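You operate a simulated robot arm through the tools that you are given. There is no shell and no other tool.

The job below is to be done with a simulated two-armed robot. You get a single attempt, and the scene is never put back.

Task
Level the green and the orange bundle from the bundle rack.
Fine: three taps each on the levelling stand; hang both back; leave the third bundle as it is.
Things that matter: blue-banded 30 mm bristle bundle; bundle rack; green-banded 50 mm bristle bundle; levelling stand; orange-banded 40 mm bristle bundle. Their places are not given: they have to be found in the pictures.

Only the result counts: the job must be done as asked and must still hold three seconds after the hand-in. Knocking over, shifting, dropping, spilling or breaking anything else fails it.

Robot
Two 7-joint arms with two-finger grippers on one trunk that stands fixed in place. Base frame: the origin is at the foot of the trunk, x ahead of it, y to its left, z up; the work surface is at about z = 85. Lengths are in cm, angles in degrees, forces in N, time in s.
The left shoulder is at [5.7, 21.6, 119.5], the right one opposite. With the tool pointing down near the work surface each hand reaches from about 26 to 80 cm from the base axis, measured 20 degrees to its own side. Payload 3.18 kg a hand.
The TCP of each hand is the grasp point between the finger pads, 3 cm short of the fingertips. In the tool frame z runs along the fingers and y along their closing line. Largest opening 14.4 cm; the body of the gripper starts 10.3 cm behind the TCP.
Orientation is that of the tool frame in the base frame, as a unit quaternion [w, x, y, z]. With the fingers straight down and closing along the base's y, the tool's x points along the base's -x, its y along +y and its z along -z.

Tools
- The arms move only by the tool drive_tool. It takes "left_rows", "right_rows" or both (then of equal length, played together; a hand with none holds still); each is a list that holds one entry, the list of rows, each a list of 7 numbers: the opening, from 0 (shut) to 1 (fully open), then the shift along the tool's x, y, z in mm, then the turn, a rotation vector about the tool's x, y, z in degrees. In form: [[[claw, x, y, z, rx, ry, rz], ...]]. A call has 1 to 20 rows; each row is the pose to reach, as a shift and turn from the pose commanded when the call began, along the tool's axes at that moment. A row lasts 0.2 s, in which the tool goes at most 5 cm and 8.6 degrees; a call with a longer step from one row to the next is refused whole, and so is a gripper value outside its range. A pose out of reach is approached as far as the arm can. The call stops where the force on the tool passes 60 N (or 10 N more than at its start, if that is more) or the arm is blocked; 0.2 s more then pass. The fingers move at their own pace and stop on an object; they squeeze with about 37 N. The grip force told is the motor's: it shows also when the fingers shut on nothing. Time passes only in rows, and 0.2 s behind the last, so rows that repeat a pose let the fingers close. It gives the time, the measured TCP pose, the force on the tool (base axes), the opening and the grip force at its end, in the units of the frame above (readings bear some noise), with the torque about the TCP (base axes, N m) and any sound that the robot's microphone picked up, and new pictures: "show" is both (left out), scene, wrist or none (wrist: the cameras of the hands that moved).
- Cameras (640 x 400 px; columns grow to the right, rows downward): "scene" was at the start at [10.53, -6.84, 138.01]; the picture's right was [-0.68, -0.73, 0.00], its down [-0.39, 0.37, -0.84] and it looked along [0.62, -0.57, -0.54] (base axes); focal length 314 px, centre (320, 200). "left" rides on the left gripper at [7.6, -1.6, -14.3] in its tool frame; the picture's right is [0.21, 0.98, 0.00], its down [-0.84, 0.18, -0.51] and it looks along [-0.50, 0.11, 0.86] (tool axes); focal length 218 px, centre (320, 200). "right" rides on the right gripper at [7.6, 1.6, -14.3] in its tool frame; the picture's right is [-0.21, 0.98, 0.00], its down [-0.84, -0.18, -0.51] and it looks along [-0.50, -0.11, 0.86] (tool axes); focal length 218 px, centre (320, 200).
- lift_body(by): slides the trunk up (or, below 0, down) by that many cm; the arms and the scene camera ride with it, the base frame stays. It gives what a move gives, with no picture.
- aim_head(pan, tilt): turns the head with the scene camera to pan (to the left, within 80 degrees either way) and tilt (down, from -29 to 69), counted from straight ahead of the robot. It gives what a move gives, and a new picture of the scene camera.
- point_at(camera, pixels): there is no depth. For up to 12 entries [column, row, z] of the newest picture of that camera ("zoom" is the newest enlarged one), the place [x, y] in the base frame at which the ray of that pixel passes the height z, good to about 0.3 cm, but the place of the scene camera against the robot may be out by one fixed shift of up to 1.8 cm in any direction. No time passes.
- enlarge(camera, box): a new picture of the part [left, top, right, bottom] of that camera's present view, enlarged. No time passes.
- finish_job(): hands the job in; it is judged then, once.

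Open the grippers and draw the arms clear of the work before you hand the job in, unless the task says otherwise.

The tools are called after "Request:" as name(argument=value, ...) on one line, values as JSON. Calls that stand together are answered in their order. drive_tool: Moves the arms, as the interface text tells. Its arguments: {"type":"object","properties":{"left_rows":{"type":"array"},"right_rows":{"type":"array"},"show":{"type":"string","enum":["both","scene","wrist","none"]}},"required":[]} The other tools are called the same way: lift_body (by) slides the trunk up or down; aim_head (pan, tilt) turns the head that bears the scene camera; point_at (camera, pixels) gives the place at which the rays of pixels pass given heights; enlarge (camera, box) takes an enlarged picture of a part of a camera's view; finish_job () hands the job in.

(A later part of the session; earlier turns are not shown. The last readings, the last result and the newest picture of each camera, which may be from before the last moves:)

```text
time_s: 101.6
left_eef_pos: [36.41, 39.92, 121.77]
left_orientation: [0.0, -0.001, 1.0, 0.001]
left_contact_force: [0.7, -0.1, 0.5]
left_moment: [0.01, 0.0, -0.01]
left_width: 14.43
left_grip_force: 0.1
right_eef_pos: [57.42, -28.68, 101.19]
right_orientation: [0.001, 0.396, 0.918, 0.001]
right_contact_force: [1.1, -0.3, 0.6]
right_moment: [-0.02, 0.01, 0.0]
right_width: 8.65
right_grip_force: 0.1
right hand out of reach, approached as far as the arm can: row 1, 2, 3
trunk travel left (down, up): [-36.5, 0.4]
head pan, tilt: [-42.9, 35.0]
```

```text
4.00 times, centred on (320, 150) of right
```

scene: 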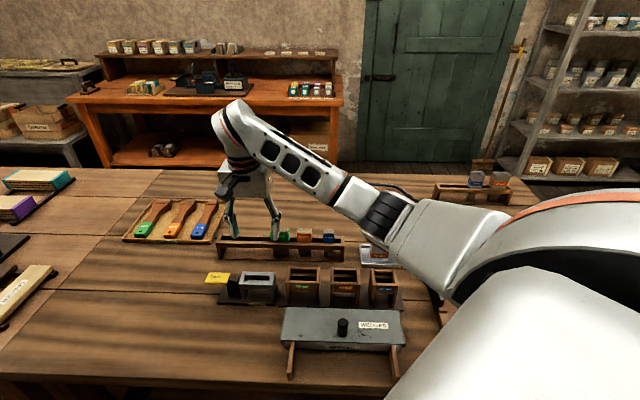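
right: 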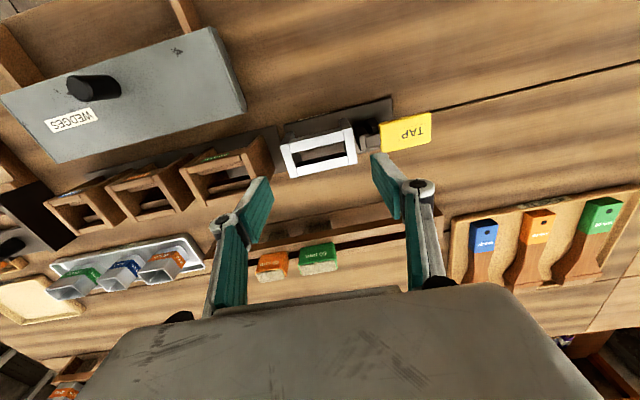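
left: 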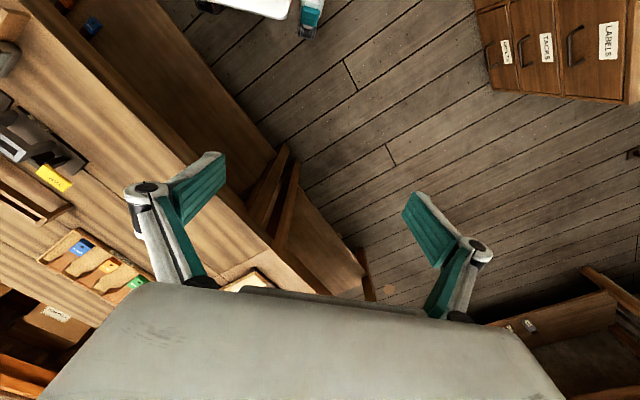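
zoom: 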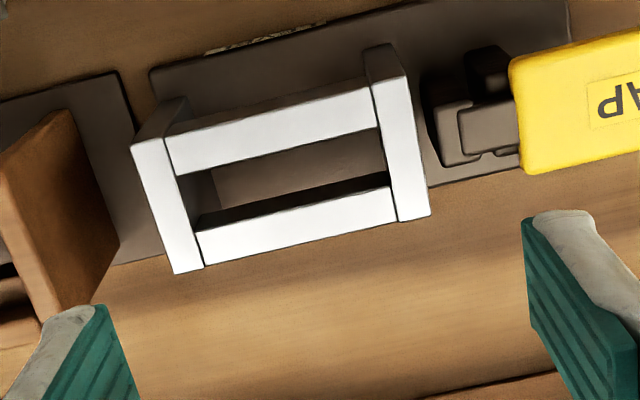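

Height over the stand tops out near 100. I check how far the bristles hang below the rails in the scene view.

Request:
drive_tool(right_rows=[[[0.6, 0, 0, 5, 0, 0, 0], [0.6, 0, 0, 10, 0, 0, 0]]], show="scene")

Request:
enlarge(camera="scene", box=[200, 215, 360, 315])

```text
time_s: 102.2
left_eef_pos: [36.29, 39.97, 121.81]
left_orientation: [0.0, -0.001, 1.0, 0.001]
left_contact_force: [-0.2, -0.2, 0.5]
left_moment: [0.03, 0.0, 0.02]
left_width: 14.38
left_grip_force: 0.1
right_eef_pos: [57.41, -28.71, 100.07]
right_orientation: [-0.002, 0.397, 0.918, 0.0]
right_contact_force: [-0.3, 0.3, 0.5]
right_moment: [0.02, -0.01, 0.0]
right_width: 8.63
right_grip_force: 0.1
trunk travel left (down, up): [-36.5, 0.4]
head pan, tilt: [-42.9, 35.0]
```

scene: 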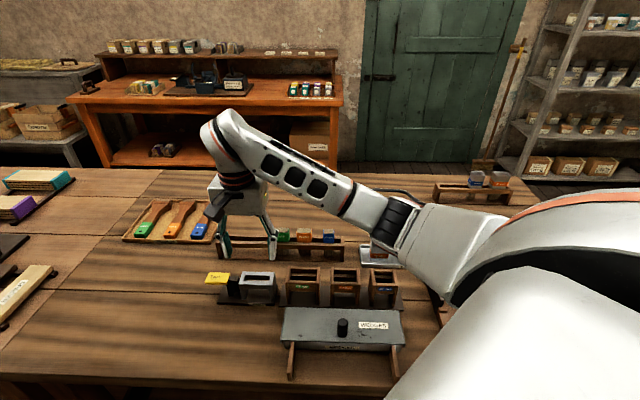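

```text
4.00 times, centred on (280, 265) of scene
```

zoom: 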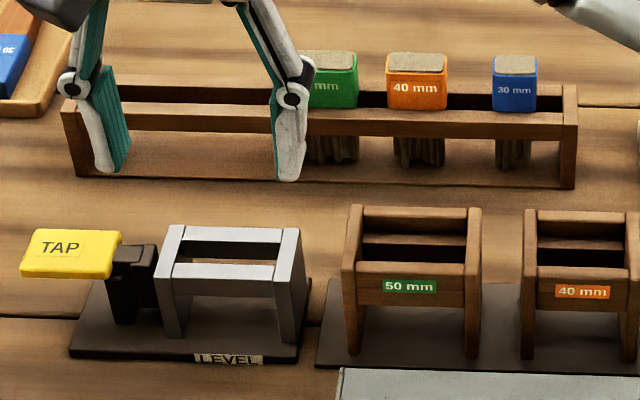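

Rail tops are about z 91.2, bands ~2.8 cm tall, bristles hang ~4.9 cm. I move above the green bundle at z≈98.

Request:
drive_tool(right_rows=[[[0.6, -32, -10, 10, 0, 0, 0], [0.6, -64, -20, 20, 0, 0, 0], [0.6, -96, -30, 20, 0, 0, 0], [0.6, -128, -40, 20, 0, 0, 0], [0.6, -128, -40, 20, 0, 0, 0]]], show="wrist")

```text
time_s: 103.4
left_eef_pos: [36.35, 39.99, 121.7]
left_orientation: [0.001, -0.001, 1.0, 0.001]
left_contact_force: [0.8, -0.7, 0.0]
left_moment: [0.01, -0.01, 0.01]
left_width: 14.4
left_grip_force: 0.0
right_eef_pos: [62.75, -37.45, 96.17]
right_orientation: [0.013, 0.409, 0.912, -0.004]
right_contact_force: [-0.6, -0.5, 0.1]
right_moment: [0.0, 0.0, 0.01]
right_width: 8.63
right_grip_force: 0.1
right hand out of reach, approached as far as the arm can: row 3, 4, 5
trunk travel left (down, up): [-36.5, 0.4]
head pan, tilt: [-42.9, 35.0]
```

right: 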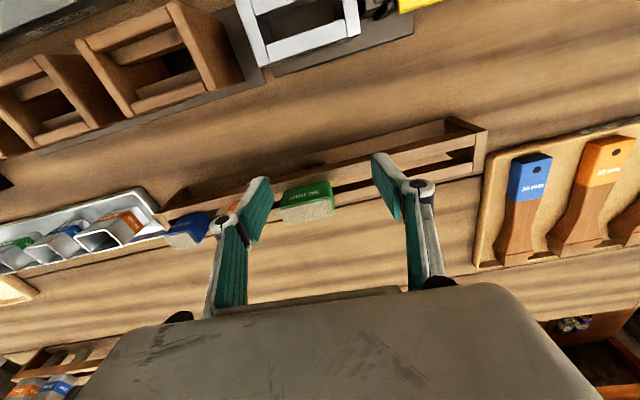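

Going right lowers the reachable height (96.2 here). I look at the arm's present posture to see which limit binds.

Request:
aim_head(pan=-42.9, tilt=30)

```text
time_s: 104.1
left_eef_pos: [36.33, 39.96, 121.77]
left_orientation: [0.0, -0.001, 1.0, 0.001]
left_contact_force: [-0.2, -0.3, 0.9]
left_moment: [0.0, -0.01, 0.0]
left_width: 14.39
left_grip_force: 0.1
right_eef_pos: [62.73, -37.4, 96.23]
right_orientation: [0.011, 0.409, 0.913, -0.004]
right_contact_force: [0.6, -0.9, -0.1]
right_moment: [0.03, -0.01, 0.03]
right_width: 8.65
right_grip_force: 0.0
trunk travel left (down, up): [-36.5, 0.4]
head pan, tilt: [-42.9, 30.0]
```

scene: 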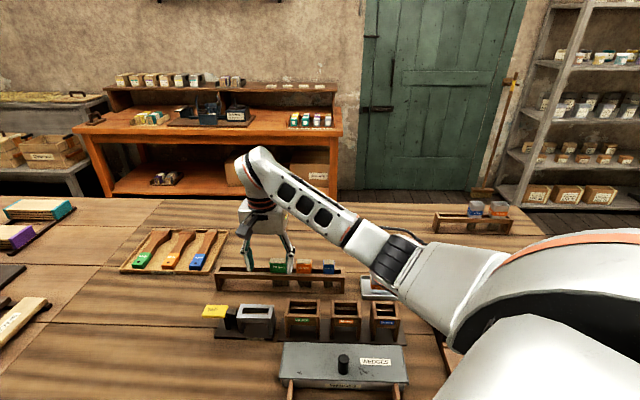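

The limit seems tied to going right at height; low heights are easier. I first align along the rack (−1.9 cm), narrow the opening to ~6.1 cm, and check, staying on the robot side of the rack.

Request:
drive_tool(right_rows=[[[0.42, 0, -6, 0, 0, 0, 0], [0.42, 0, -12, 0, 0, 0, 0], [0.42, 0, -19, 0, 0, 0, 0], [0.42, 0, -19, 0, 0, 0, 0]]], show="wrist")

```text
time_s: 105.1
left_eef_pos: [36.45, 39.96, 121.77]
left_orientation: [0.0, 0.0, 1.0, 0.001]
left_contact_force: [0.0, -0.2, -0.6]
left_moment: [-0.02, -0.01, 0.03]
left_width: 14.42
left_grip_force: 0.1
right_eef_pos: [60.85, -36.95, 95.29]
right_orientation: [0.005, 0.402, 0.915, -0.003]
right_contact_force: [-0.4, -1.1, 0.5]
right_moment: [0.02, 0.01, -0.01]
right_width: 6.04
right_grip_force: 0.0
right hand out of reach, approached as far as the arm can: row 1, 2, 3, 4
trunk travel left (down, up): [-36.5, 0.4]
head pan, tilt: [-42.9, 30.0]
```

right: 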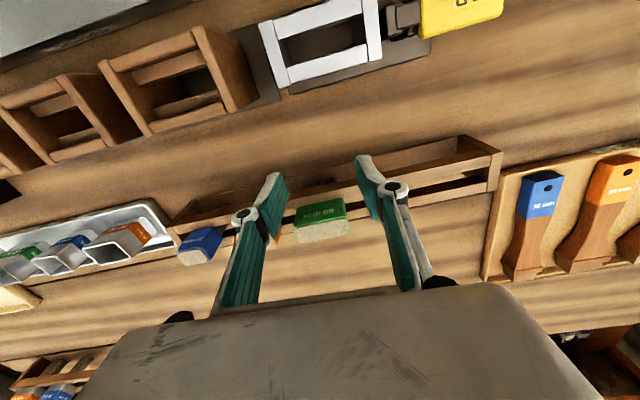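

Interesting: with tool-x at 43° I earlier reached z=105 here, so the wrist roll is the binding joint. I go back to open air and rotate the yaw the other way (+, toward tool-x = −47°).

Request:
drive_tool(right_rows=[[[0.6, 7, 19, -22, 0, 0, 0], [0.6, 15, 38, -44, 0, 0, 0], [0.6, 15, 38, -44, 0, 0, 8], [0.6, 15, 38, -44, 0, 0, 16], [0.6, 15, 38, -44, 0, 0, 24], [0.6, 15, 38, -44, 0, 0, 32], [0.6, 15, 38, -44, 0, 0, 40], [0.6, 15, 38, -44, 0, 0, 48], [0.6, 15, 38, -44, 0, 0, 56], [0.6, 15, 38, -44, 0, 0, 64], [0.6, 15, 38, -44, 0, 0, 72], [0.6, 15, 38, -44, 0, 0, 80], [0.6, 15, 38, -44, 0, 0, 88], [0.6, 15, 38, -44, 0, 0, 94], [0.6, 15, 38, -44, 0, 0, 94]]], show="scene")

```text
time_s: 108.3
left_eef_pos: [36.3, 39.89, 121.78]
left_orientation: [0.0, 0.0, 1.0, 0.001]
left_contact_force: [-0.7, 0.6, -0.6]
left_moment: [0.0, -0.02, 0.03]
left_width: 14.41
left_grip_force: 0.0
right_eef_pos: [62.57, -33.28, 99.92]
right_orientation: [-0.001, 0.942, 0.335, 0.001]
right_contact_force: [0.4, -0.1, 0.2]
right_moment: [0.02, 0.0, 0.03]
right_width: 8.64
right_grip_force: 0.0
trunk travel left (down, up): [-36.5, 0.4]
head pan, tilt: [-42.9, 30.0]
```

scene: 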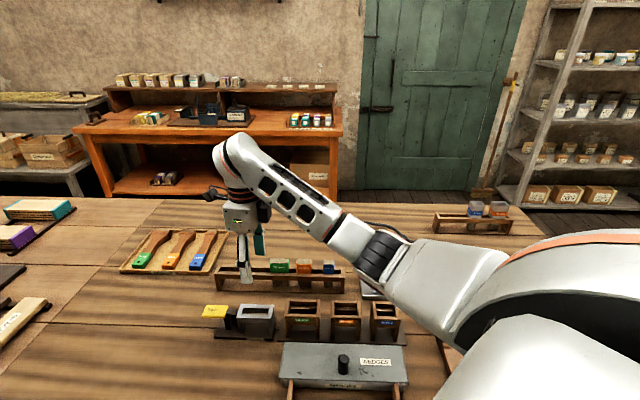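

No limit flagged. Rotate another +86° to tool-x ≈ −47°.

Request:
drive_tool(right_rows=[[[0.6, 0, 0, 0, 0, 0, 8], [0.6, 0, 0, 0, 0, 0, 16], [0.6, 0, 0, 0, 0, 0, 24], [0.6, 0, 0, 0, 0, 0, 32], [0.6, 0, 0, 0, 0, 0, 40], [0.6, 0, 0, 0, 0, 0, 48], [0.6, 0, 0, 0, 0, 0, 56], [0.6, 0, 0, 0, 0, 0, 64], [0.6, 0, 0, 0, 0, 0, 72], [0.6, 0, 0, 0, 0, 0, 80], [0.6, 0, 0, 0, 0, 0, 86], [0.6, 0, 0, -30, 0, 0, 86], [0.6, 0, 0, -60, 0, 0, 86], [0.6, 0, 0, -60, 0, 0, 86]]])

```text
time_s: 111.3
left_eef_pos: [36.3, 39.89, 121.73]
left_orientation: [0.0, -0.001, 1.0, 0.001]
left_contact_force: [-0.1, -0.3, -1.0]
left_moment: [0.0, -0.01, 0.02]
left_width: 14.4
left_grip_force: 0.1
right_eef_pos: [62.68, -33.24, 105.67]
right_orientation: [-0.001, 0.918, -0.396, -0.001]
right_contact_force: [0.2, -0.2, 0.4]
right_moment: [0.0, 0.0, 0.03]
right_width: 8.65
right_grip_force: 0.1
trunk travel left (down, up): [-36.5, 0.4]
head pan, tilt: [-42.9, 30.0]
```

scene: 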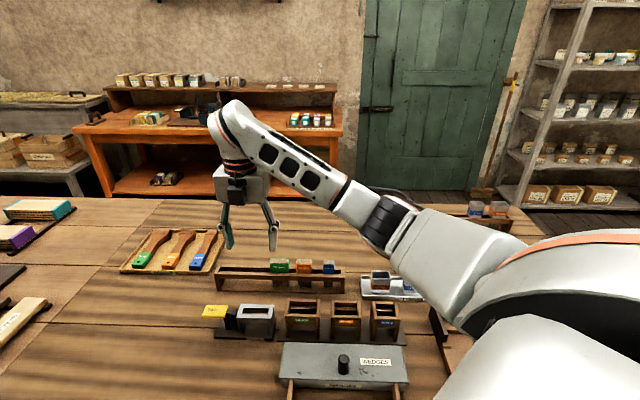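
right: 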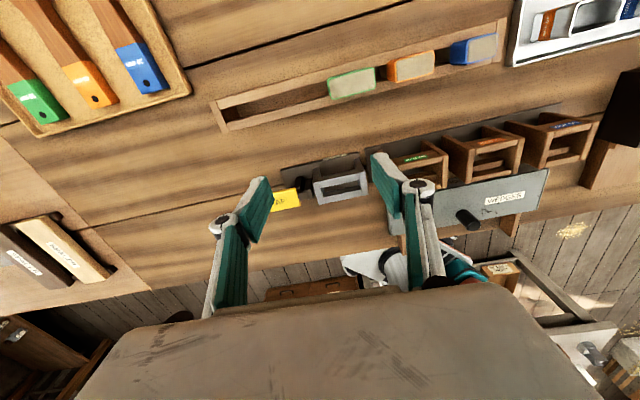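

Now z=105.7 is reached freely with yaw exactly along the rack. I move over the green bundle at z≈100.5 and check.

Request:
drive_tool(right_rows=[[[0.6, 20, 16, 17, 0, 0, 0], [0.6, 40, 32, 35, 0, 0, 0], [0.6, 59, 47, 52, 0, 0, 0], [0.6, 59, 47, 52, 0, 0, 0]]], show="wrist")

Request:
enlarge(camera="right", box=[220, 100, 420, 225])

```text
time_s: 112.3
left_eef_pos: [36.23, 40.04, 121.78]
left_orientation: [0.0, 0.0, 1.0, 0.0]
left_contact_force: [0.5, 0.3, -0.1]
left_moment: [-0.02, -0.03, -0.02]
left_width: 14.41
left_grip_force: 0.1
right_eef_pos: [63.31, -40.62, 100.49]
right_orientation: [0.0, 0.918, -0.396, -0.001]
right_contact_force: [0.5, 0.1, -0.8]
right_moment: [-0.02, 0.01, -0.02]
right_width: 8.65
right_grip_force: 0.0
trunk travel left (down, up): [-36.5, 0.4]
head pan, tilt: [-42.9, 30.0]
```

right: 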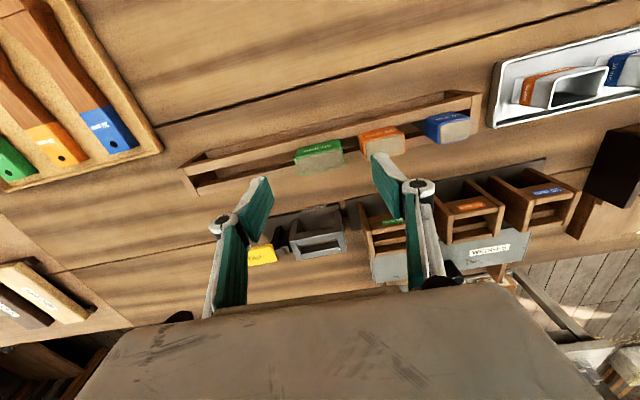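

```text
3.20 times, centred on (320, 162) of right
```

zoom: 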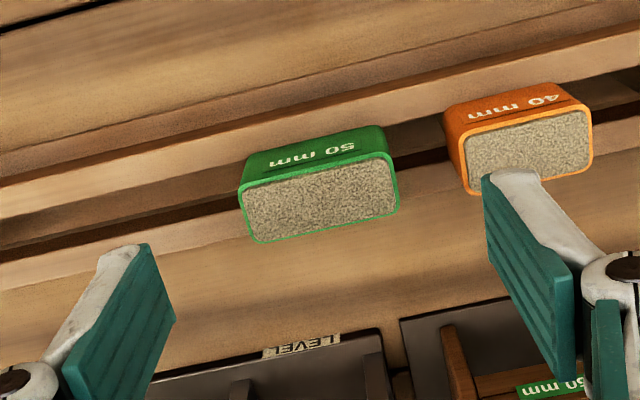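

Green is centred under the TCP (face centre px (320.6,162) vs predicted (320,161)). I narrow the opening to 6.1 cm and descend to z≈95.2.

Request:
drive_tool(right_rows=[[[0.425, 0, 0, 0, 0, 0, 0], [0.425, 0, 0, 0, 0, 0, 0], [0.425, 0, 0, 15, 0, 0, 0], [0.425, 0, 0, 30, 0, 0, 0], [0.425, 0, 0, 42, 0, 0, 0], [0.425, 0, 0, 52, 0, 0, 0], [0.425, 0, 0, 52, 0, 0, 0]]])

Request:
enlarge(camera="right", box=[240, 130, 420, 242])

Request:
enlarge(camera="scene", box=[200, 220, 360, 320])

```text
time_s: 113.9
left_eef_pos: [36.39, 40.0, 121.86]
left_orientation: [0.001, -0.001, 1.0, 0.001]
left_contact_force: [-0.3, 0.1, 0.1]
left_moment: [-0.01, -0.03, 0.01]
left_width: 14.42
left_grip_force: 0.0
right_eef_pos: [63.23, -40.71, 95.38]
right_orientation: [-0.001, 0.918, -0.397, -0.001]
right_contact_force: [0.1, 0.2, -0.7]
right_moment: [0.0, -0.04, -0.01]
right_width: 6.11
right_grip_force: 0.1
trunk travel left (down, up): [-36.5, 0.4]
head pan, tilt: [-42.9, 30.0]
```

scene: 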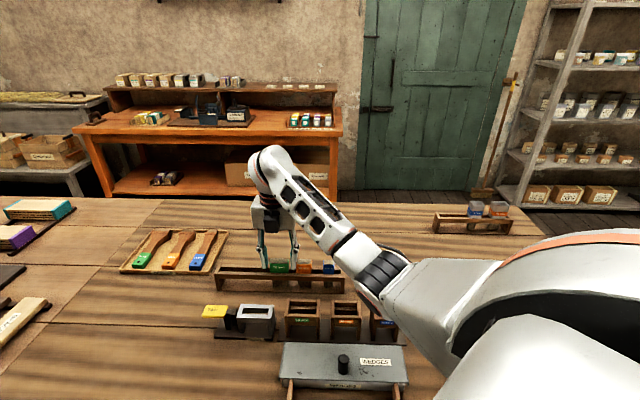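
right: 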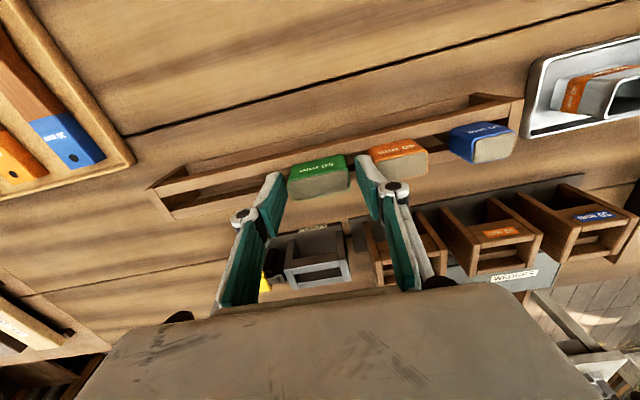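

```text
3.56 times, centred on (330, 186) of right
```

zoom: 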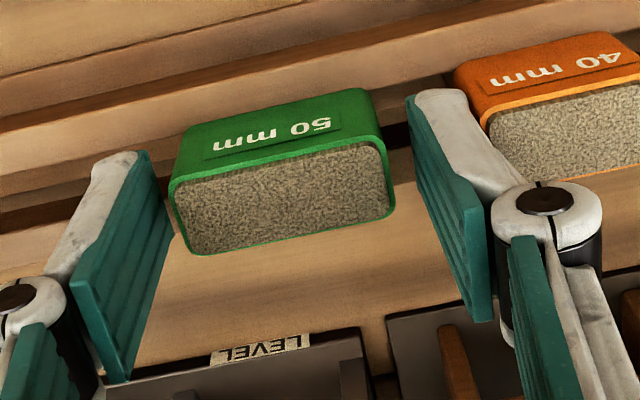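

```text
4.00 times, centred on (280, 270) of scene
```

zoom: 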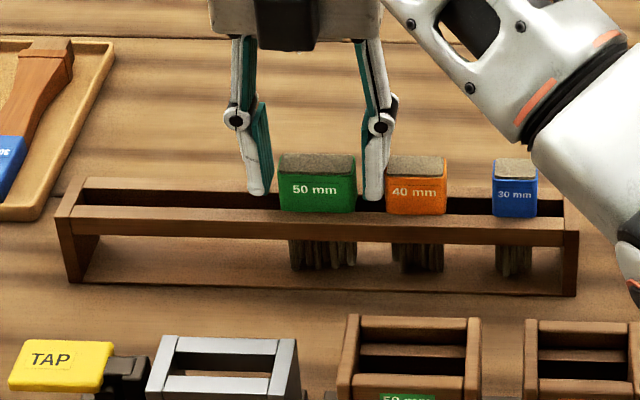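

Fingers straddle the green band with clear gaps on both sides (scene zoom: tips at (258,190) and (372,195)). I lower 5 mm more and close.

Request:
drive_tool(right_rows=[[[0.425, 0, 0, 5, 0, 0, 0], [0.39, 0, 0, 5, 0, 0, 0], [0.36, 0, 0, 5, 0, 0, 0], [0.33, 0, 0, 5, 0, 0, 0], [0.25, 0, 0, 5, 0, 0, 0], [0.25, 0, 0, 5, 0, 0, 0], [0.25, 0, 0, 5, 0, 0, 0]]], show="wrist")

```text
time_s: 115.5
left_eef_pos: [36.31, 39.93, 121.83]
left_orientation: [0.0, 0.0, 1.0, 0.001]
left_contact_force: [0.0, 0.0, -0.6]
left_moment: [0.0, 0.0, 0.02]
left_width: 14.39
left_grip_force: 0.0
right_eef_pos: [63.21, -40.75, 94.88]
right_orientation: [0.0, 0.919, -0.395, 0.0]
right_contact_force: [0.5, -0.3, 0.3]
right_moment: [0.0, -0.01, -0.01]
right_width: 4.8
right_grip_force: 37.5
trunk travel left (down, up): [-36.5, 0.4]
head pan, tilt: [-42.9, 30.0]
```

right: 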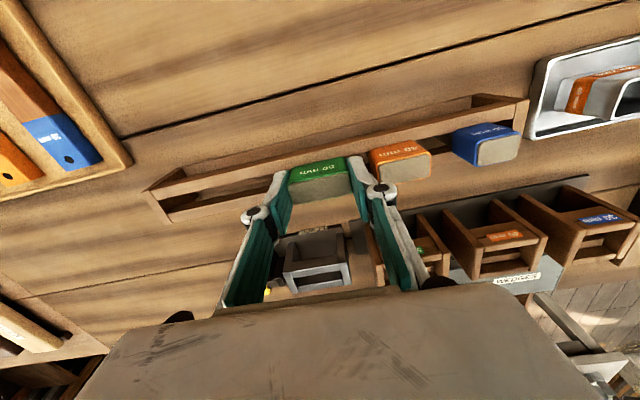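

Green is gripped (width 4.8 cm, 37.5 N) at TCP (63.21,-40.75,94.88). I lift straight up 6.5 cm.

Request:
drive_tool(right_rows=[[[0.25, 0, 0, -8, 0, 0, 0], [0.25, 0, 0, -18, 0, 0, 0], [0.25, 0, 0, -30, 0, 0, 0], [0.25, 0, 0, -42, 0, 0, 0], [0.25, 0, 0, -54, 0, 0, 0], [0.25, 0, 0, -65, 0, 0, 0], [0.25, 0, 0, -65, 0, 0, 0]]])

Request:
enlarge(camera="scene", box=[200, 200, 360, 300])

```text
time_s: 117.1
left_eef_pos: [36.38, 39.85, 121.87]
left_orientation: [0.0, 0.0, 1.0, 0.001]
left_contact_force: [0.3, -0.3, 0.1]
left_moment: [0.0, -0.03, -0.03]
left_width: 14.41
left_grip_force: 0.1
right_eef_pos: [63.25, -40.71, 101.2]
right_orientation: [0.0, 0.918, -0.396, -0.001]
right_contact_force: [-0.2, -0.1, -1.2]
right_moment: [-0.02, 0.01, -0.01]
right_width: 4.78
right_grip_force: 37.1
trunk travel left (down, up): [-36.5, 0.4]
head pan, tilt: [-42.9, 30.0]
```

scene: 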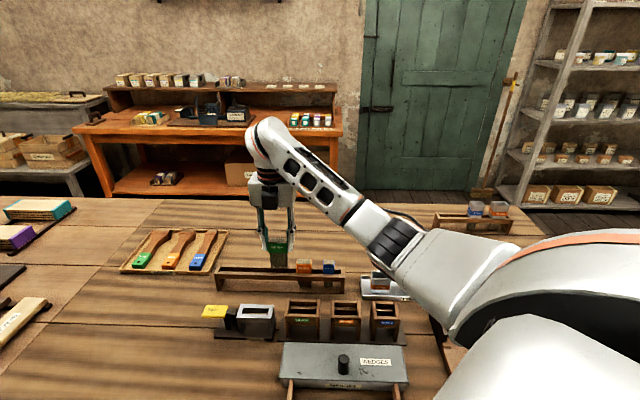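
right: 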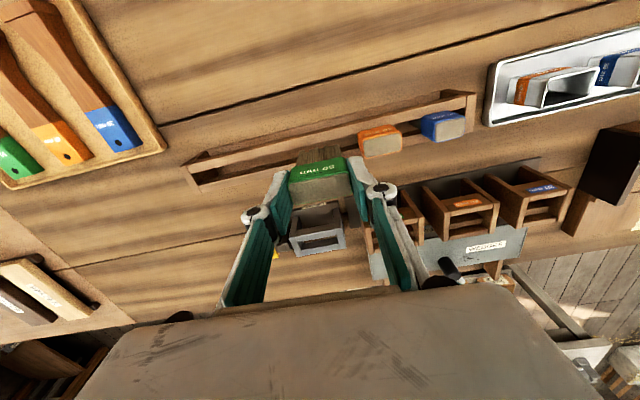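

```text
4.00 times, centred on (280, 250) of scene
```

zoom: 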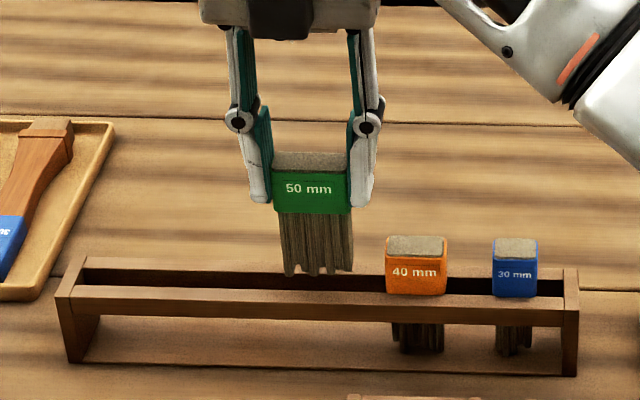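

Green is out of the rack, bottoms just above the rail. I raise 1.5 cm more and check the band's seat between the fingers in the wrist view.

Request:
drive_tool(right_rows=[[[0.25, 0, 0, -8, 0, 0, 0], [0.25, 0, 0, -15, 0, 0, 0], [0.25, 0, 0, -15, 0, 0, 0]]], show="wrist")

Request:
enlarge(camera="right", box=[240, 130, 400, 230])

```text
time_s: 117.9
left_eef_pos: [36.37, 39.92, 121.82]
left_orientation: [0.001, -0.001, 1.0, 0.001]
left_contact_force: [-1.3, 0.0, 0.3]
left_moment: [-0.01, -0.01, -0.02]
left_width: 14.39
left_grip_force: 0.1
right_eef_pos: [63.36, -40.73, 102.8]
right_orientation: [0.0, 0.918, -0.397, 0.0]
right_contact_force: [0.2, -0.1, -0.5]
right_moment: [0.01, -0.01, -0.01]
right_width: 4.76
right_grip_force: 36.9
trunk travel left (down, up): [-36.5, 0.4]
head pan, tilt: [-42.9, 30.0]
```

right: 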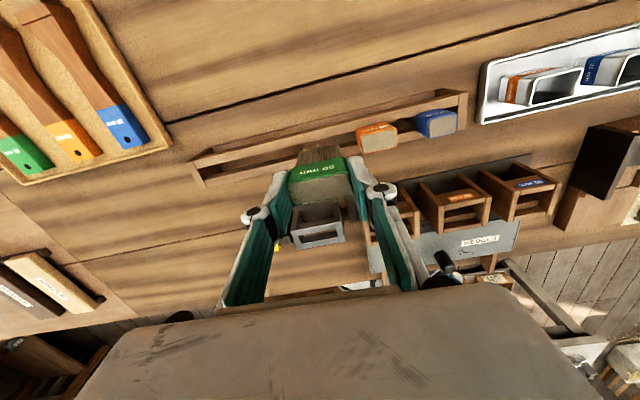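

```text
4.00 times, centred on (320, 180) of right
```

zoom: 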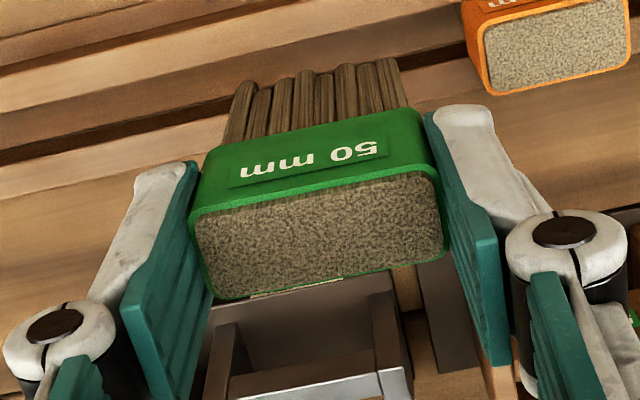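

The band is seated 0.18 cm toward the robot from the TCP, consistent with the slot line. I carry it over the stand: TCP target (56.38,-28.86), z 102.8.

Request:
drive_tool(right_rows=[[[0.25, -27, -6, 0, 0, 0, 0], [0.25, -54, -12, 0, 0, 0, 0], [0.25, -81, -19, 0, 0, 0, 0], [0.25, -108, -25, 0, 0, 0, 0], [0.25, -134, -31, 0, 0, 0, 0], [0.25, -134, -31, 0, 0, 0, 0]]])

Request:
enlarge(camera="right", box=[240, 110, 400, 210])

Request:
enlarge(camera="scene", box=[190, 240, 330, 350])

```text
time_s: 119.3
left_eef_pos: [36.44, 39.86, 121.74]
left_orientation: [-0.001, -0.002, 1.0, 0.001]
left_contact_force: [0.5, -0.4, -0.7]
left_moment: [0.02, 0.0, -0.01]
left_width: 14.39
left_grip_force: 0.0
right_eef_pos: [57.51, -28.82, 101.1]
right_orientation: [-0.001, 0.918, -0.396, 0.0]
right_contact_force: [-0.5, 0.3, -1.2]
right_moment: [0.04, 0.0, -0.01]
right_width: 4.77
right_grip_force: 36.5
right hand out of reach, approached as far as the arm can: row 4, 5, 6
trunk travel left (down, up): [-36.5, 0.4]
head pan, tilt: [-42.9, 30.0]
```

scene: 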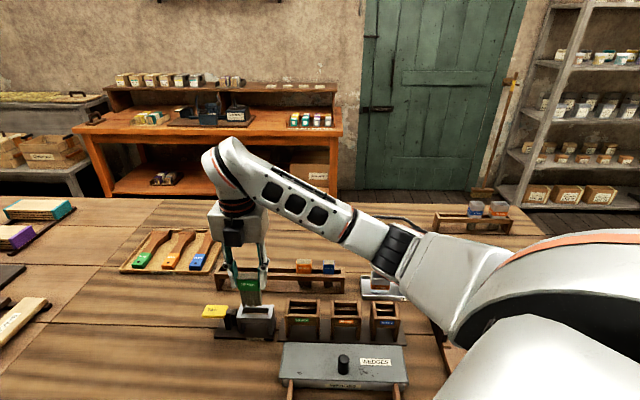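
right: 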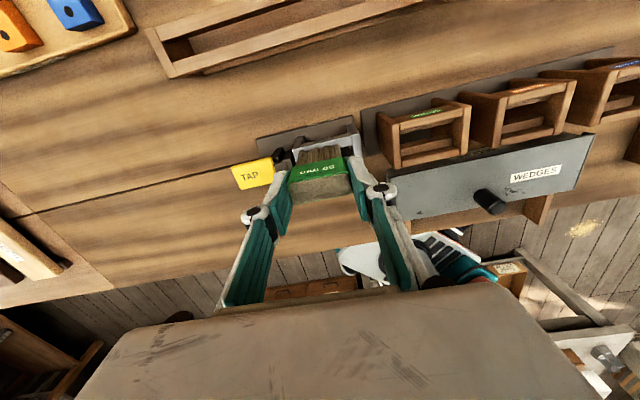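

```text
4.00 times, centred on (320, 160) of right
```

zoom: 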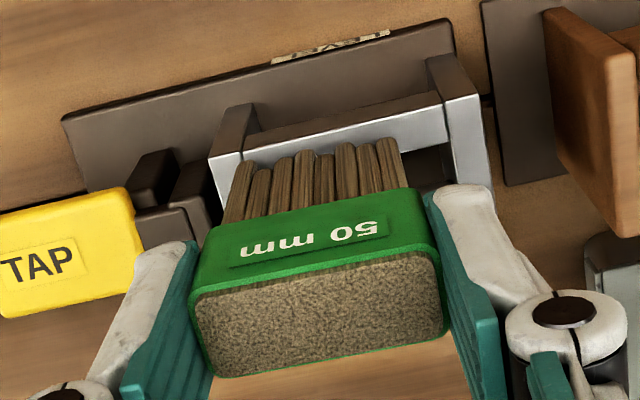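

```text
3.64 times, centred on (260, 295) of scene
```

zoom: 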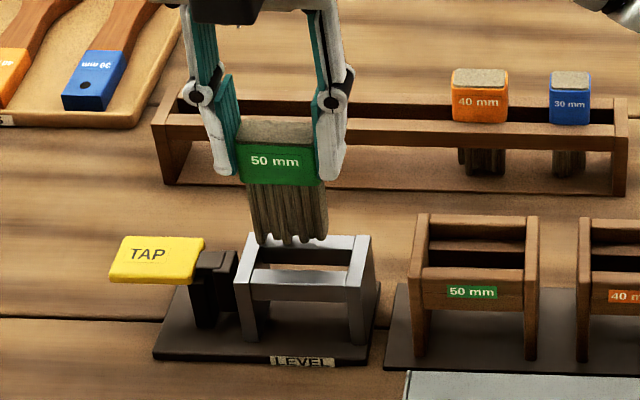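

Height limit trims me to (57.5,-28.8,101.1). A small in-plane tilt (5°, tip toward TAP) frees height; I tilt and shift so the bristle ends come over the opening.

Request:
drive_tool(right_rows=[[[0.25, 0, 4, -5, 2, 0, 0], [0.25, -2, 8, -8, 4, 0, 0], [0.25, -4, 12, -8, 5.5, 0, 0], [0.25, -7.5, 16, -8, 5.5, 0, 0], [0.25, -7.5, 16, -8, 5.5, 0, 0]]])

Request:
enlarge(camera="right", box=[240, 110, 400, 210])

Request:
enlarge(camera="scene", box=[200, 260, 300, 340])

```text
time_s: 120.5
left_eef_pos: [36.39, 40.1, 121.75]
left_orientation: [0.0, 0.0, 1.0, 0.0]
left_contact_force: [0.2, 0.4, -0.2]
left_moment: [0.01, 0.02, -0.01]
left_width: 14.41
left_grip_force: 0.1
right_eef_pos: [55.77, -29.3, 102.04]
right_orientation: [-0.045, 0.917, -0.397, 0.018]
right_contact_force: [0.0, -0.7, -1.3]
right_moment: [0.02, 0.02, -0.01]
right_width: 4.79
right_grip_force: 36.8
trunk travel left (down, up): [-36.5, 0.4]
head pan, tilt: [-42.9, 30.0]
```

scene: 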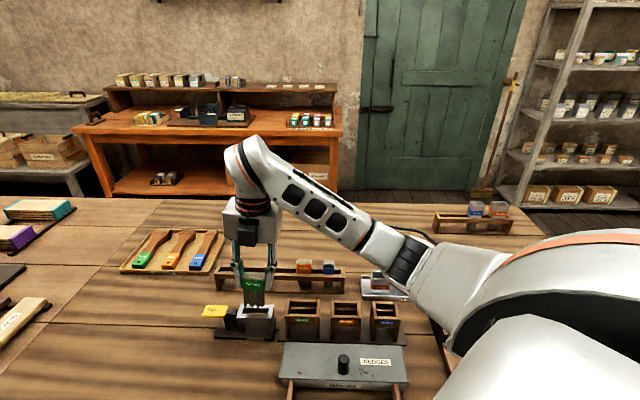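
right: 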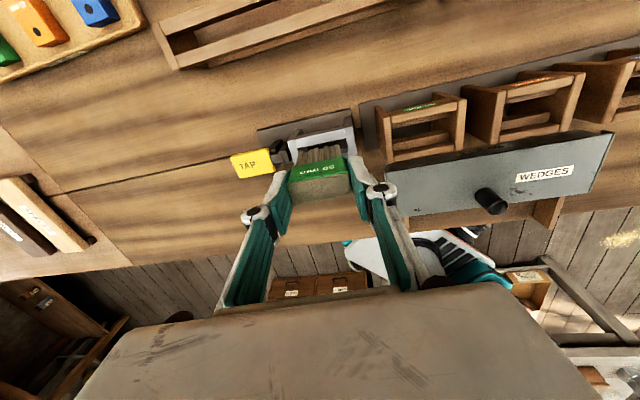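

```text
4.00 times, centred on (320, 160) of right
```

zoom: 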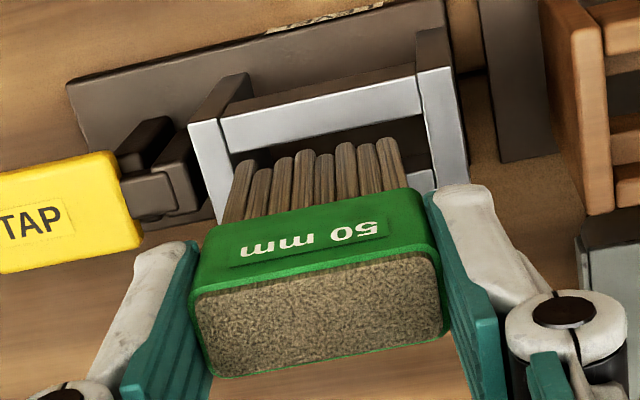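

```text
5.00 times, centred on (250, 300) of scene
```

zoom: 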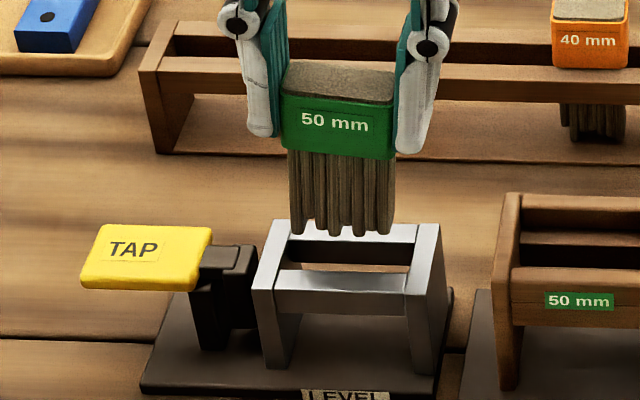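

Tilted pose reached exactly. I measure the frame bar edges and bristle ends in the wrist view for final alignment.

Request:
point_at(camera="right", pixels=[[297.5, 148, 91], [321, 143, 91], [345, 136.2, 91], [293.7, 139.5, 91], [343.7, 127, 91], [300, 150.5, 93.3], [321, 148, 93.3], [338, 145, 93.3], [294, 165, 91], [350, 150, 91]])

Request:
enlarge(camera="right", box=[280, 120, 360, 170])

```text
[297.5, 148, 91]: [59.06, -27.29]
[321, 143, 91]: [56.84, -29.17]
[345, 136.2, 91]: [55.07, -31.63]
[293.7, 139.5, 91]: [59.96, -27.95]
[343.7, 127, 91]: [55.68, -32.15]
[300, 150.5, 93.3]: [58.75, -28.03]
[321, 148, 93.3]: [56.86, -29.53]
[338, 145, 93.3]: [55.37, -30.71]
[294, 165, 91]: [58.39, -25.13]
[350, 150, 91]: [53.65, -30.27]
```

```text
8.00 times, centred on (320, 145) of right
```

zoom: 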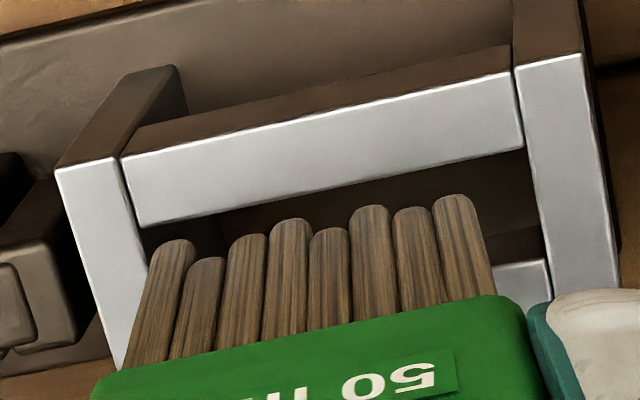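

Relative view says shift ~2 mm toward the robot and ~3 mm away from TAP. I do that and descend 1.2 cm to just above the opening, then re-check.

Request:
drive_tool(right_rows=[[[0.25, -2.2, 3, 0, 0, 0, 0], [0.25, -2.2, 3.6, 6, 0, 0, 0], [0.25, -2.2, 4.2, 12, 0, 0, 0], [0.25, -2.2, 4.2, 12, 0, 0, 0]]], show="wrist")

Request:
enlarge(camera="right", box=[280, 120, 360, 170])

Request:
enlarge(camera="scene", box=[210, 270, 290, 340])

```text
time_s: 121.5
left_eef_pos: [36.49, 40.0, 121.79]
left_orientation: [0.0, 0.0, 1.0, 0.001]
left_contact_force: [0.1, -0.3, -0.7]
left_moment: [0.02, -0.01, -0.03]
left_width: 14.42
left_grip_force: 0.0
right_eef_pos: [55.47, -29.4, 100.63]
right_orientation: [-0.044, 0.917, -0.396, 0.017]
right_contact_force: [0.1, -0.6, -0.3]
right_moment: [-0.02, -0.03, 0.01]
right_width: 4.79
right_grip_force: 36.9
trunk travel left (down, up): [-36.5, 0.4]
head pan, tilt: [-42.9, 30.0]
```

right: 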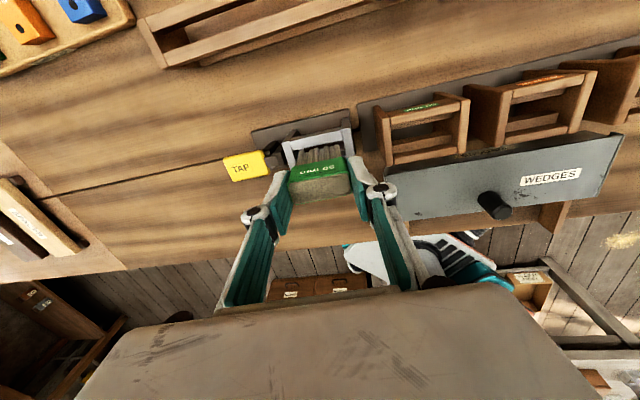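

```text
8.00 times, centred on (320, 145) of right
```

zoom: 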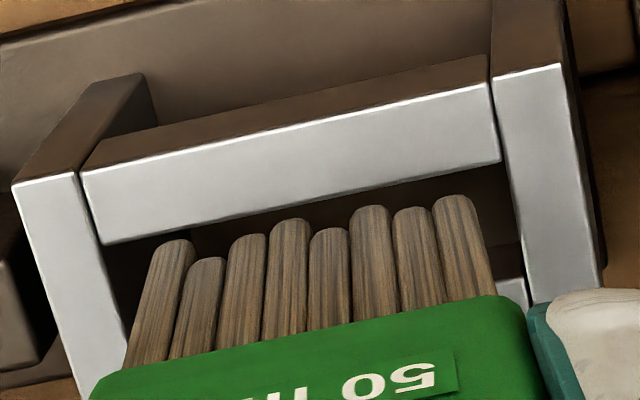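

```text
5.71 times, centred on (250, 305) of scene
```

zoom: 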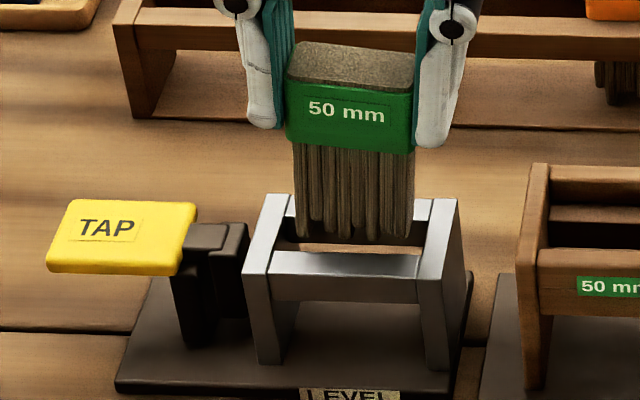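

Nearly centred; lateral gaps 47 vs 33 px (8×). I shift 1 mm toward the robot and 0.5 mm, descend 1 cm in small steps and watch the force.

Request:
drive_tool(right_rows=[[[0.25, -1, -0.5, 0, 0, 0, 0], [0.25, -1, -0.2, 3, 0, 0, 0], [0.25, -1, 0.1, 6, 0, 0, 0], [0.25, -1, 0.4, 9, 0, 0, 0], [0.25, -1, 0.4, 9, 0, 0, 0]]], show="wrist")

Request:
enlarge(camera="right", box=[280, 120, 360, 170])

Request:
enlarge(camera="scene", box=[210, 270, 290, 340])

```text
time_s: 122.7
left_eef_pos: [36.36, 39.95, 121.88]
left_orientation: [0.0, 0.0, 1.0, 0.001]
left_contact_force: [-0.5, -0.2, 0.3]
left_moment: [0.02, -0.01, 0.03]
left_width: 14.4
left_grip_force: 0.1
right_eef_pos: [55.46, -29.25, 99.83]
right_orientation: [-0.044, 0.917, -0.396, 0.018]
right_contact_force: [-0.3, -0.5, -0.4]
right_moment: [0.02, 0.01, 0.0]
right_width: 4.77
right_grip_force: 36.9
trunk travel left (down, up): [-36.5, 0.4]
head pan, tilt: [-42.9, 30.0]
```

right: 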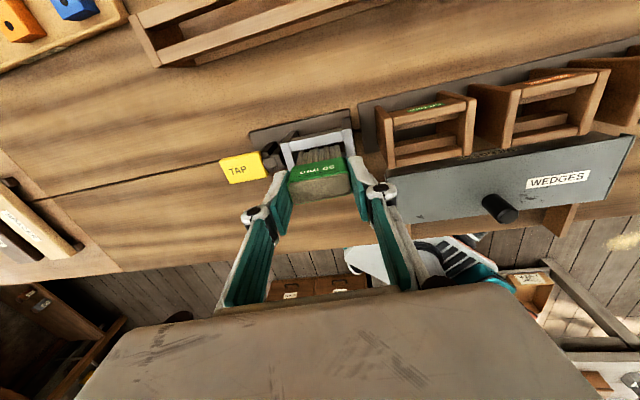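

```text
8.00 times, centred on (320, 145) of right
```

zoom: 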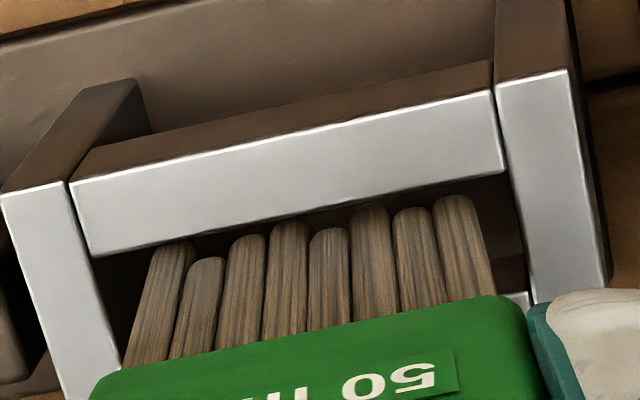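

```text
5.71 times, centred on (250, 305) of scene
```

zoom: 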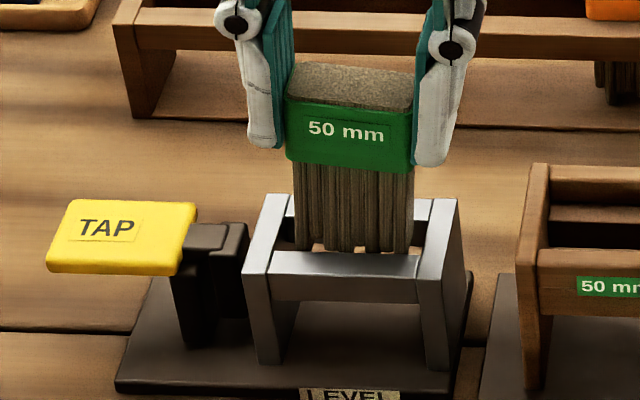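

Bristles are entering the opening with no force. I continue down along the tool axis while un-tilting about the opening plane, to TCP z≈96.

Request:
drive_tool(right_rows=[[[0.25, -0.5, 0, 4, 0, 0, 0], [0.25, -0.5, 0, 8.7, 0, 0, 0], [0.25, -0.5, -1.3, 14.7, -1, 0, 0], [0.25, -0.5, -2.4, 20.7, -2, 0, 0], [0.25, -0.5, -3.2, 26.8, -3, 0, 0], [0.25, -0.5, -3.9, 32.8, -4, 0, 0], [0.25, -0.5, -4.7, 38.9, -5.3, 0, 0], [0.25, -0.5, -4.7, 38.9, -5.3, 0, 0]]])

Request:
enlarge(camera="scene", box=[200, 260, 300, 340])

Request:
enlarge(camera="right", box=[260, 120, 380, 200])

```text
time_s: 124.5
left_eef_pos: [36.29, 39.89, 121.8]
left_orientation: [0.0, -0.001, 1.0, 0.001]
left_contact_force: [0.1, 0.2, 0.5]
left_moment: [-0.01, 0.0, 0.01]
left_width: 14.38
left_grip_force: 0.1
right_eef_pos: [56.03, -28.55, 96.06]
right_orientation: [-0.002, 0.918, -0.397, -0.001]
right_contact_force: [-0.7, 0.2, -0.5]
right_moment: [-0.03, -0.01, 0.02]
right_width: 4.77
right_grip_force: 37.3
trunk travel left (down, up): [-36.5, 0.4]
head pan, tilt: [-42.9, 30.0]
```

scene: 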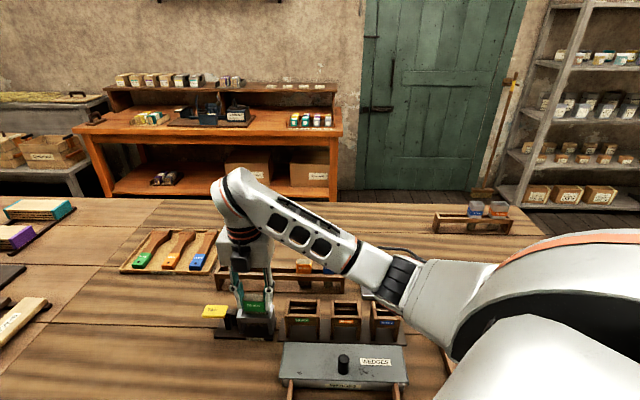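
right: 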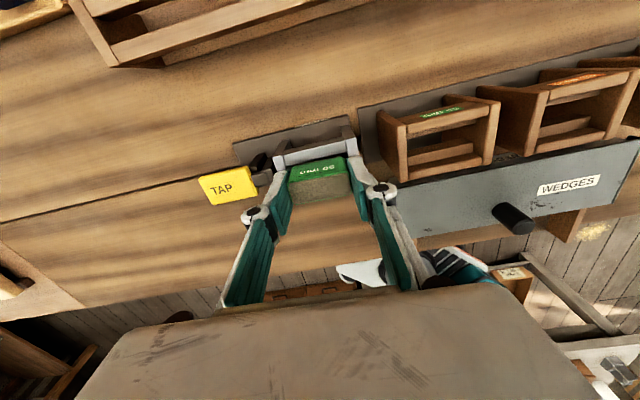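

```text
5.00 times, centred on (250, 300) of scene
```

zoom: 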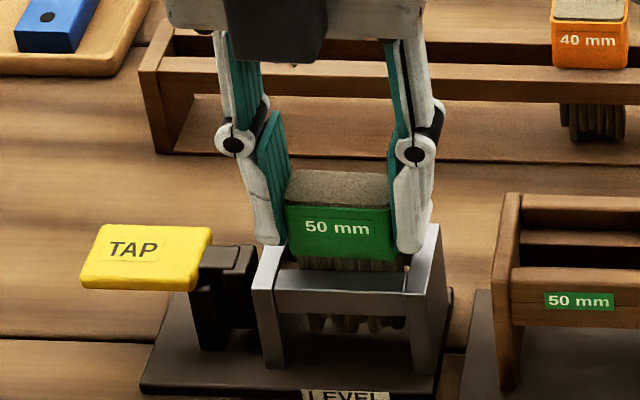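

```text
5.00 times, centred on (320, 160) of right
```

zoom: 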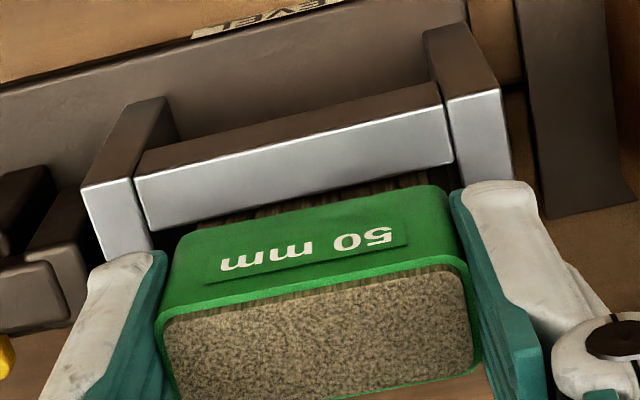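

The bundle is vertical inside the frame with bristles showing below the bar. I lower 1.1 cm more and check force.

Request:
drive_tool(right_rows=[[[0.25, 0, 0, 3, 0, 0, 0], [0.25, 0, 0, 6, 0, 0, 0], [0.25, 0, 0, 9, 0, 0, 0], [0.25, 0, 0, 11, 0, 0, 0], [0.25, 0, 0, 11, 0, 0, 0]]], show="none")

Request:
enlarge(camera="scene", box=[200, 260, 300, 340])

```text
time_s: 125.7
left_eef_pos: [36.25, 39.96, 121.96]
left_orientation: [0.0, -0.001, 1.0, 0.001]
left_contact_force: [0.2, 0.1, -1.0]
left_moment: [0.03, -0.01, -0.03]
left_width: 14.39
left_grip_force: 0.0
right_eef_pos: [56.18, -28.58, 95.17]
right_orientation: [-0.004, 0.918, -0.397, 0.004]
right_contact_force: [0.2, -0.6, 28.2]
right_moment: [-0.18, -0.04, -0.01]
right_width: 4.81
right_grip_force: 37.0
trunk travel left (down, up): [-36.5, 0.4]
head pan, tilt: [-42.9, 30.0]
```

```text
5.00 times, centred on (250, 300) of scene
```

zoom: 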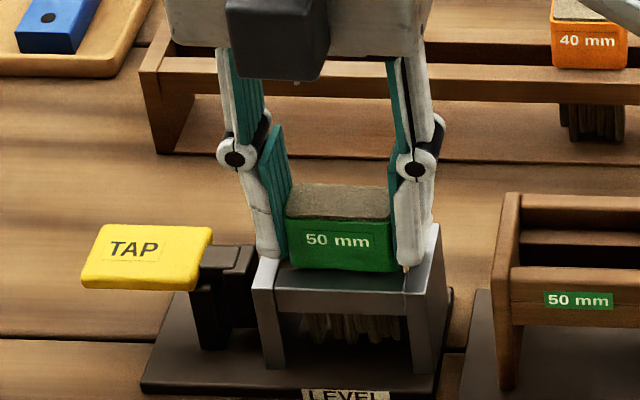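

Seated: 28 N upward at z=95.17, band resting on the frame. I ease up slightly and open the fingers gently.

Request:
drive_tool(right_rows=[[[0.25, 0, 0, -2, 0, 0, 0], [0.25, 0, 0, -2, 0, 0, 0], [0.36, 0, 0, -2, 0, 0, 0], [0.4, 0, 0, -2, 0, 0, 0], [0.45, 0, 0, -2, 0, 0, 0], [0.45, 0, 0, -2, 0, 0, 0]]])

Request:
enlarge(camera="scene", box=[200, 260, 300, 340])

```text
time_s: 127.1
left_eef_pos: [36.31, 40.0, 121.85]
left_orientation: [0.0, 0.0, 1.0, 0.001]
left_contact_force: [0.1, -0.4, 0.2]
left_moment: [-0.01, 0.02, -0.02]
left_width: 14.4
left_grip_force: 0.2
right_eef_pos: [56.04, -28.81, 95.12]
right_orientation: [-0.002, 0.918, -0.396, 0.0]
right_contact_force: [-0.3, -0.3, -0.2]
right_moment: [0.03, 0.0, 0.0]
right_width: 6.48
right_grip_force: 0.0
trunk travel left (down, up): [-36.5, 0.4]
head pan, tilt: [-42.9, 30.0]
```

scene: 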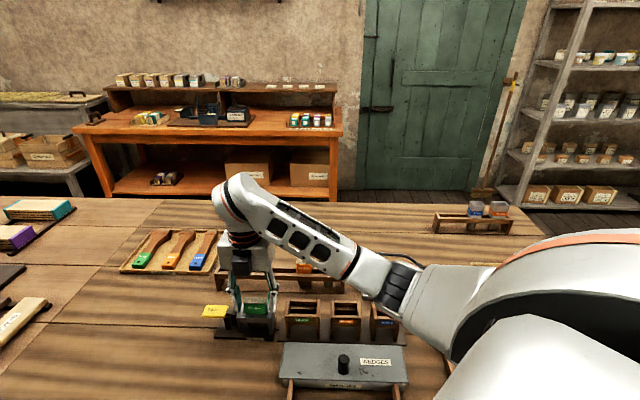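
right: 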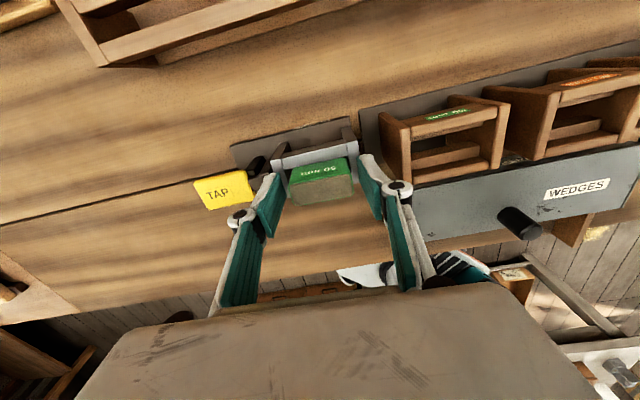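

```text
5.00 times, centred on (250, 300) of scene
```

zoom: 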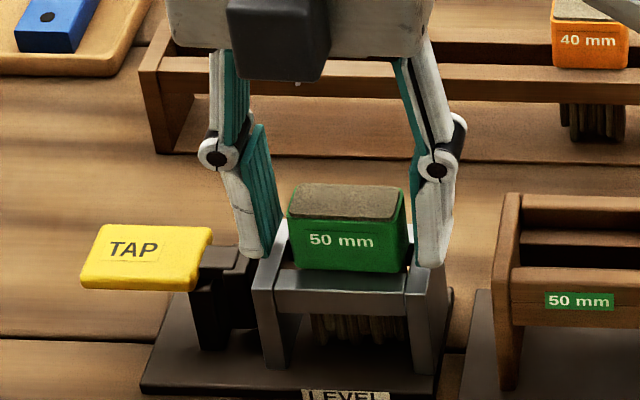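

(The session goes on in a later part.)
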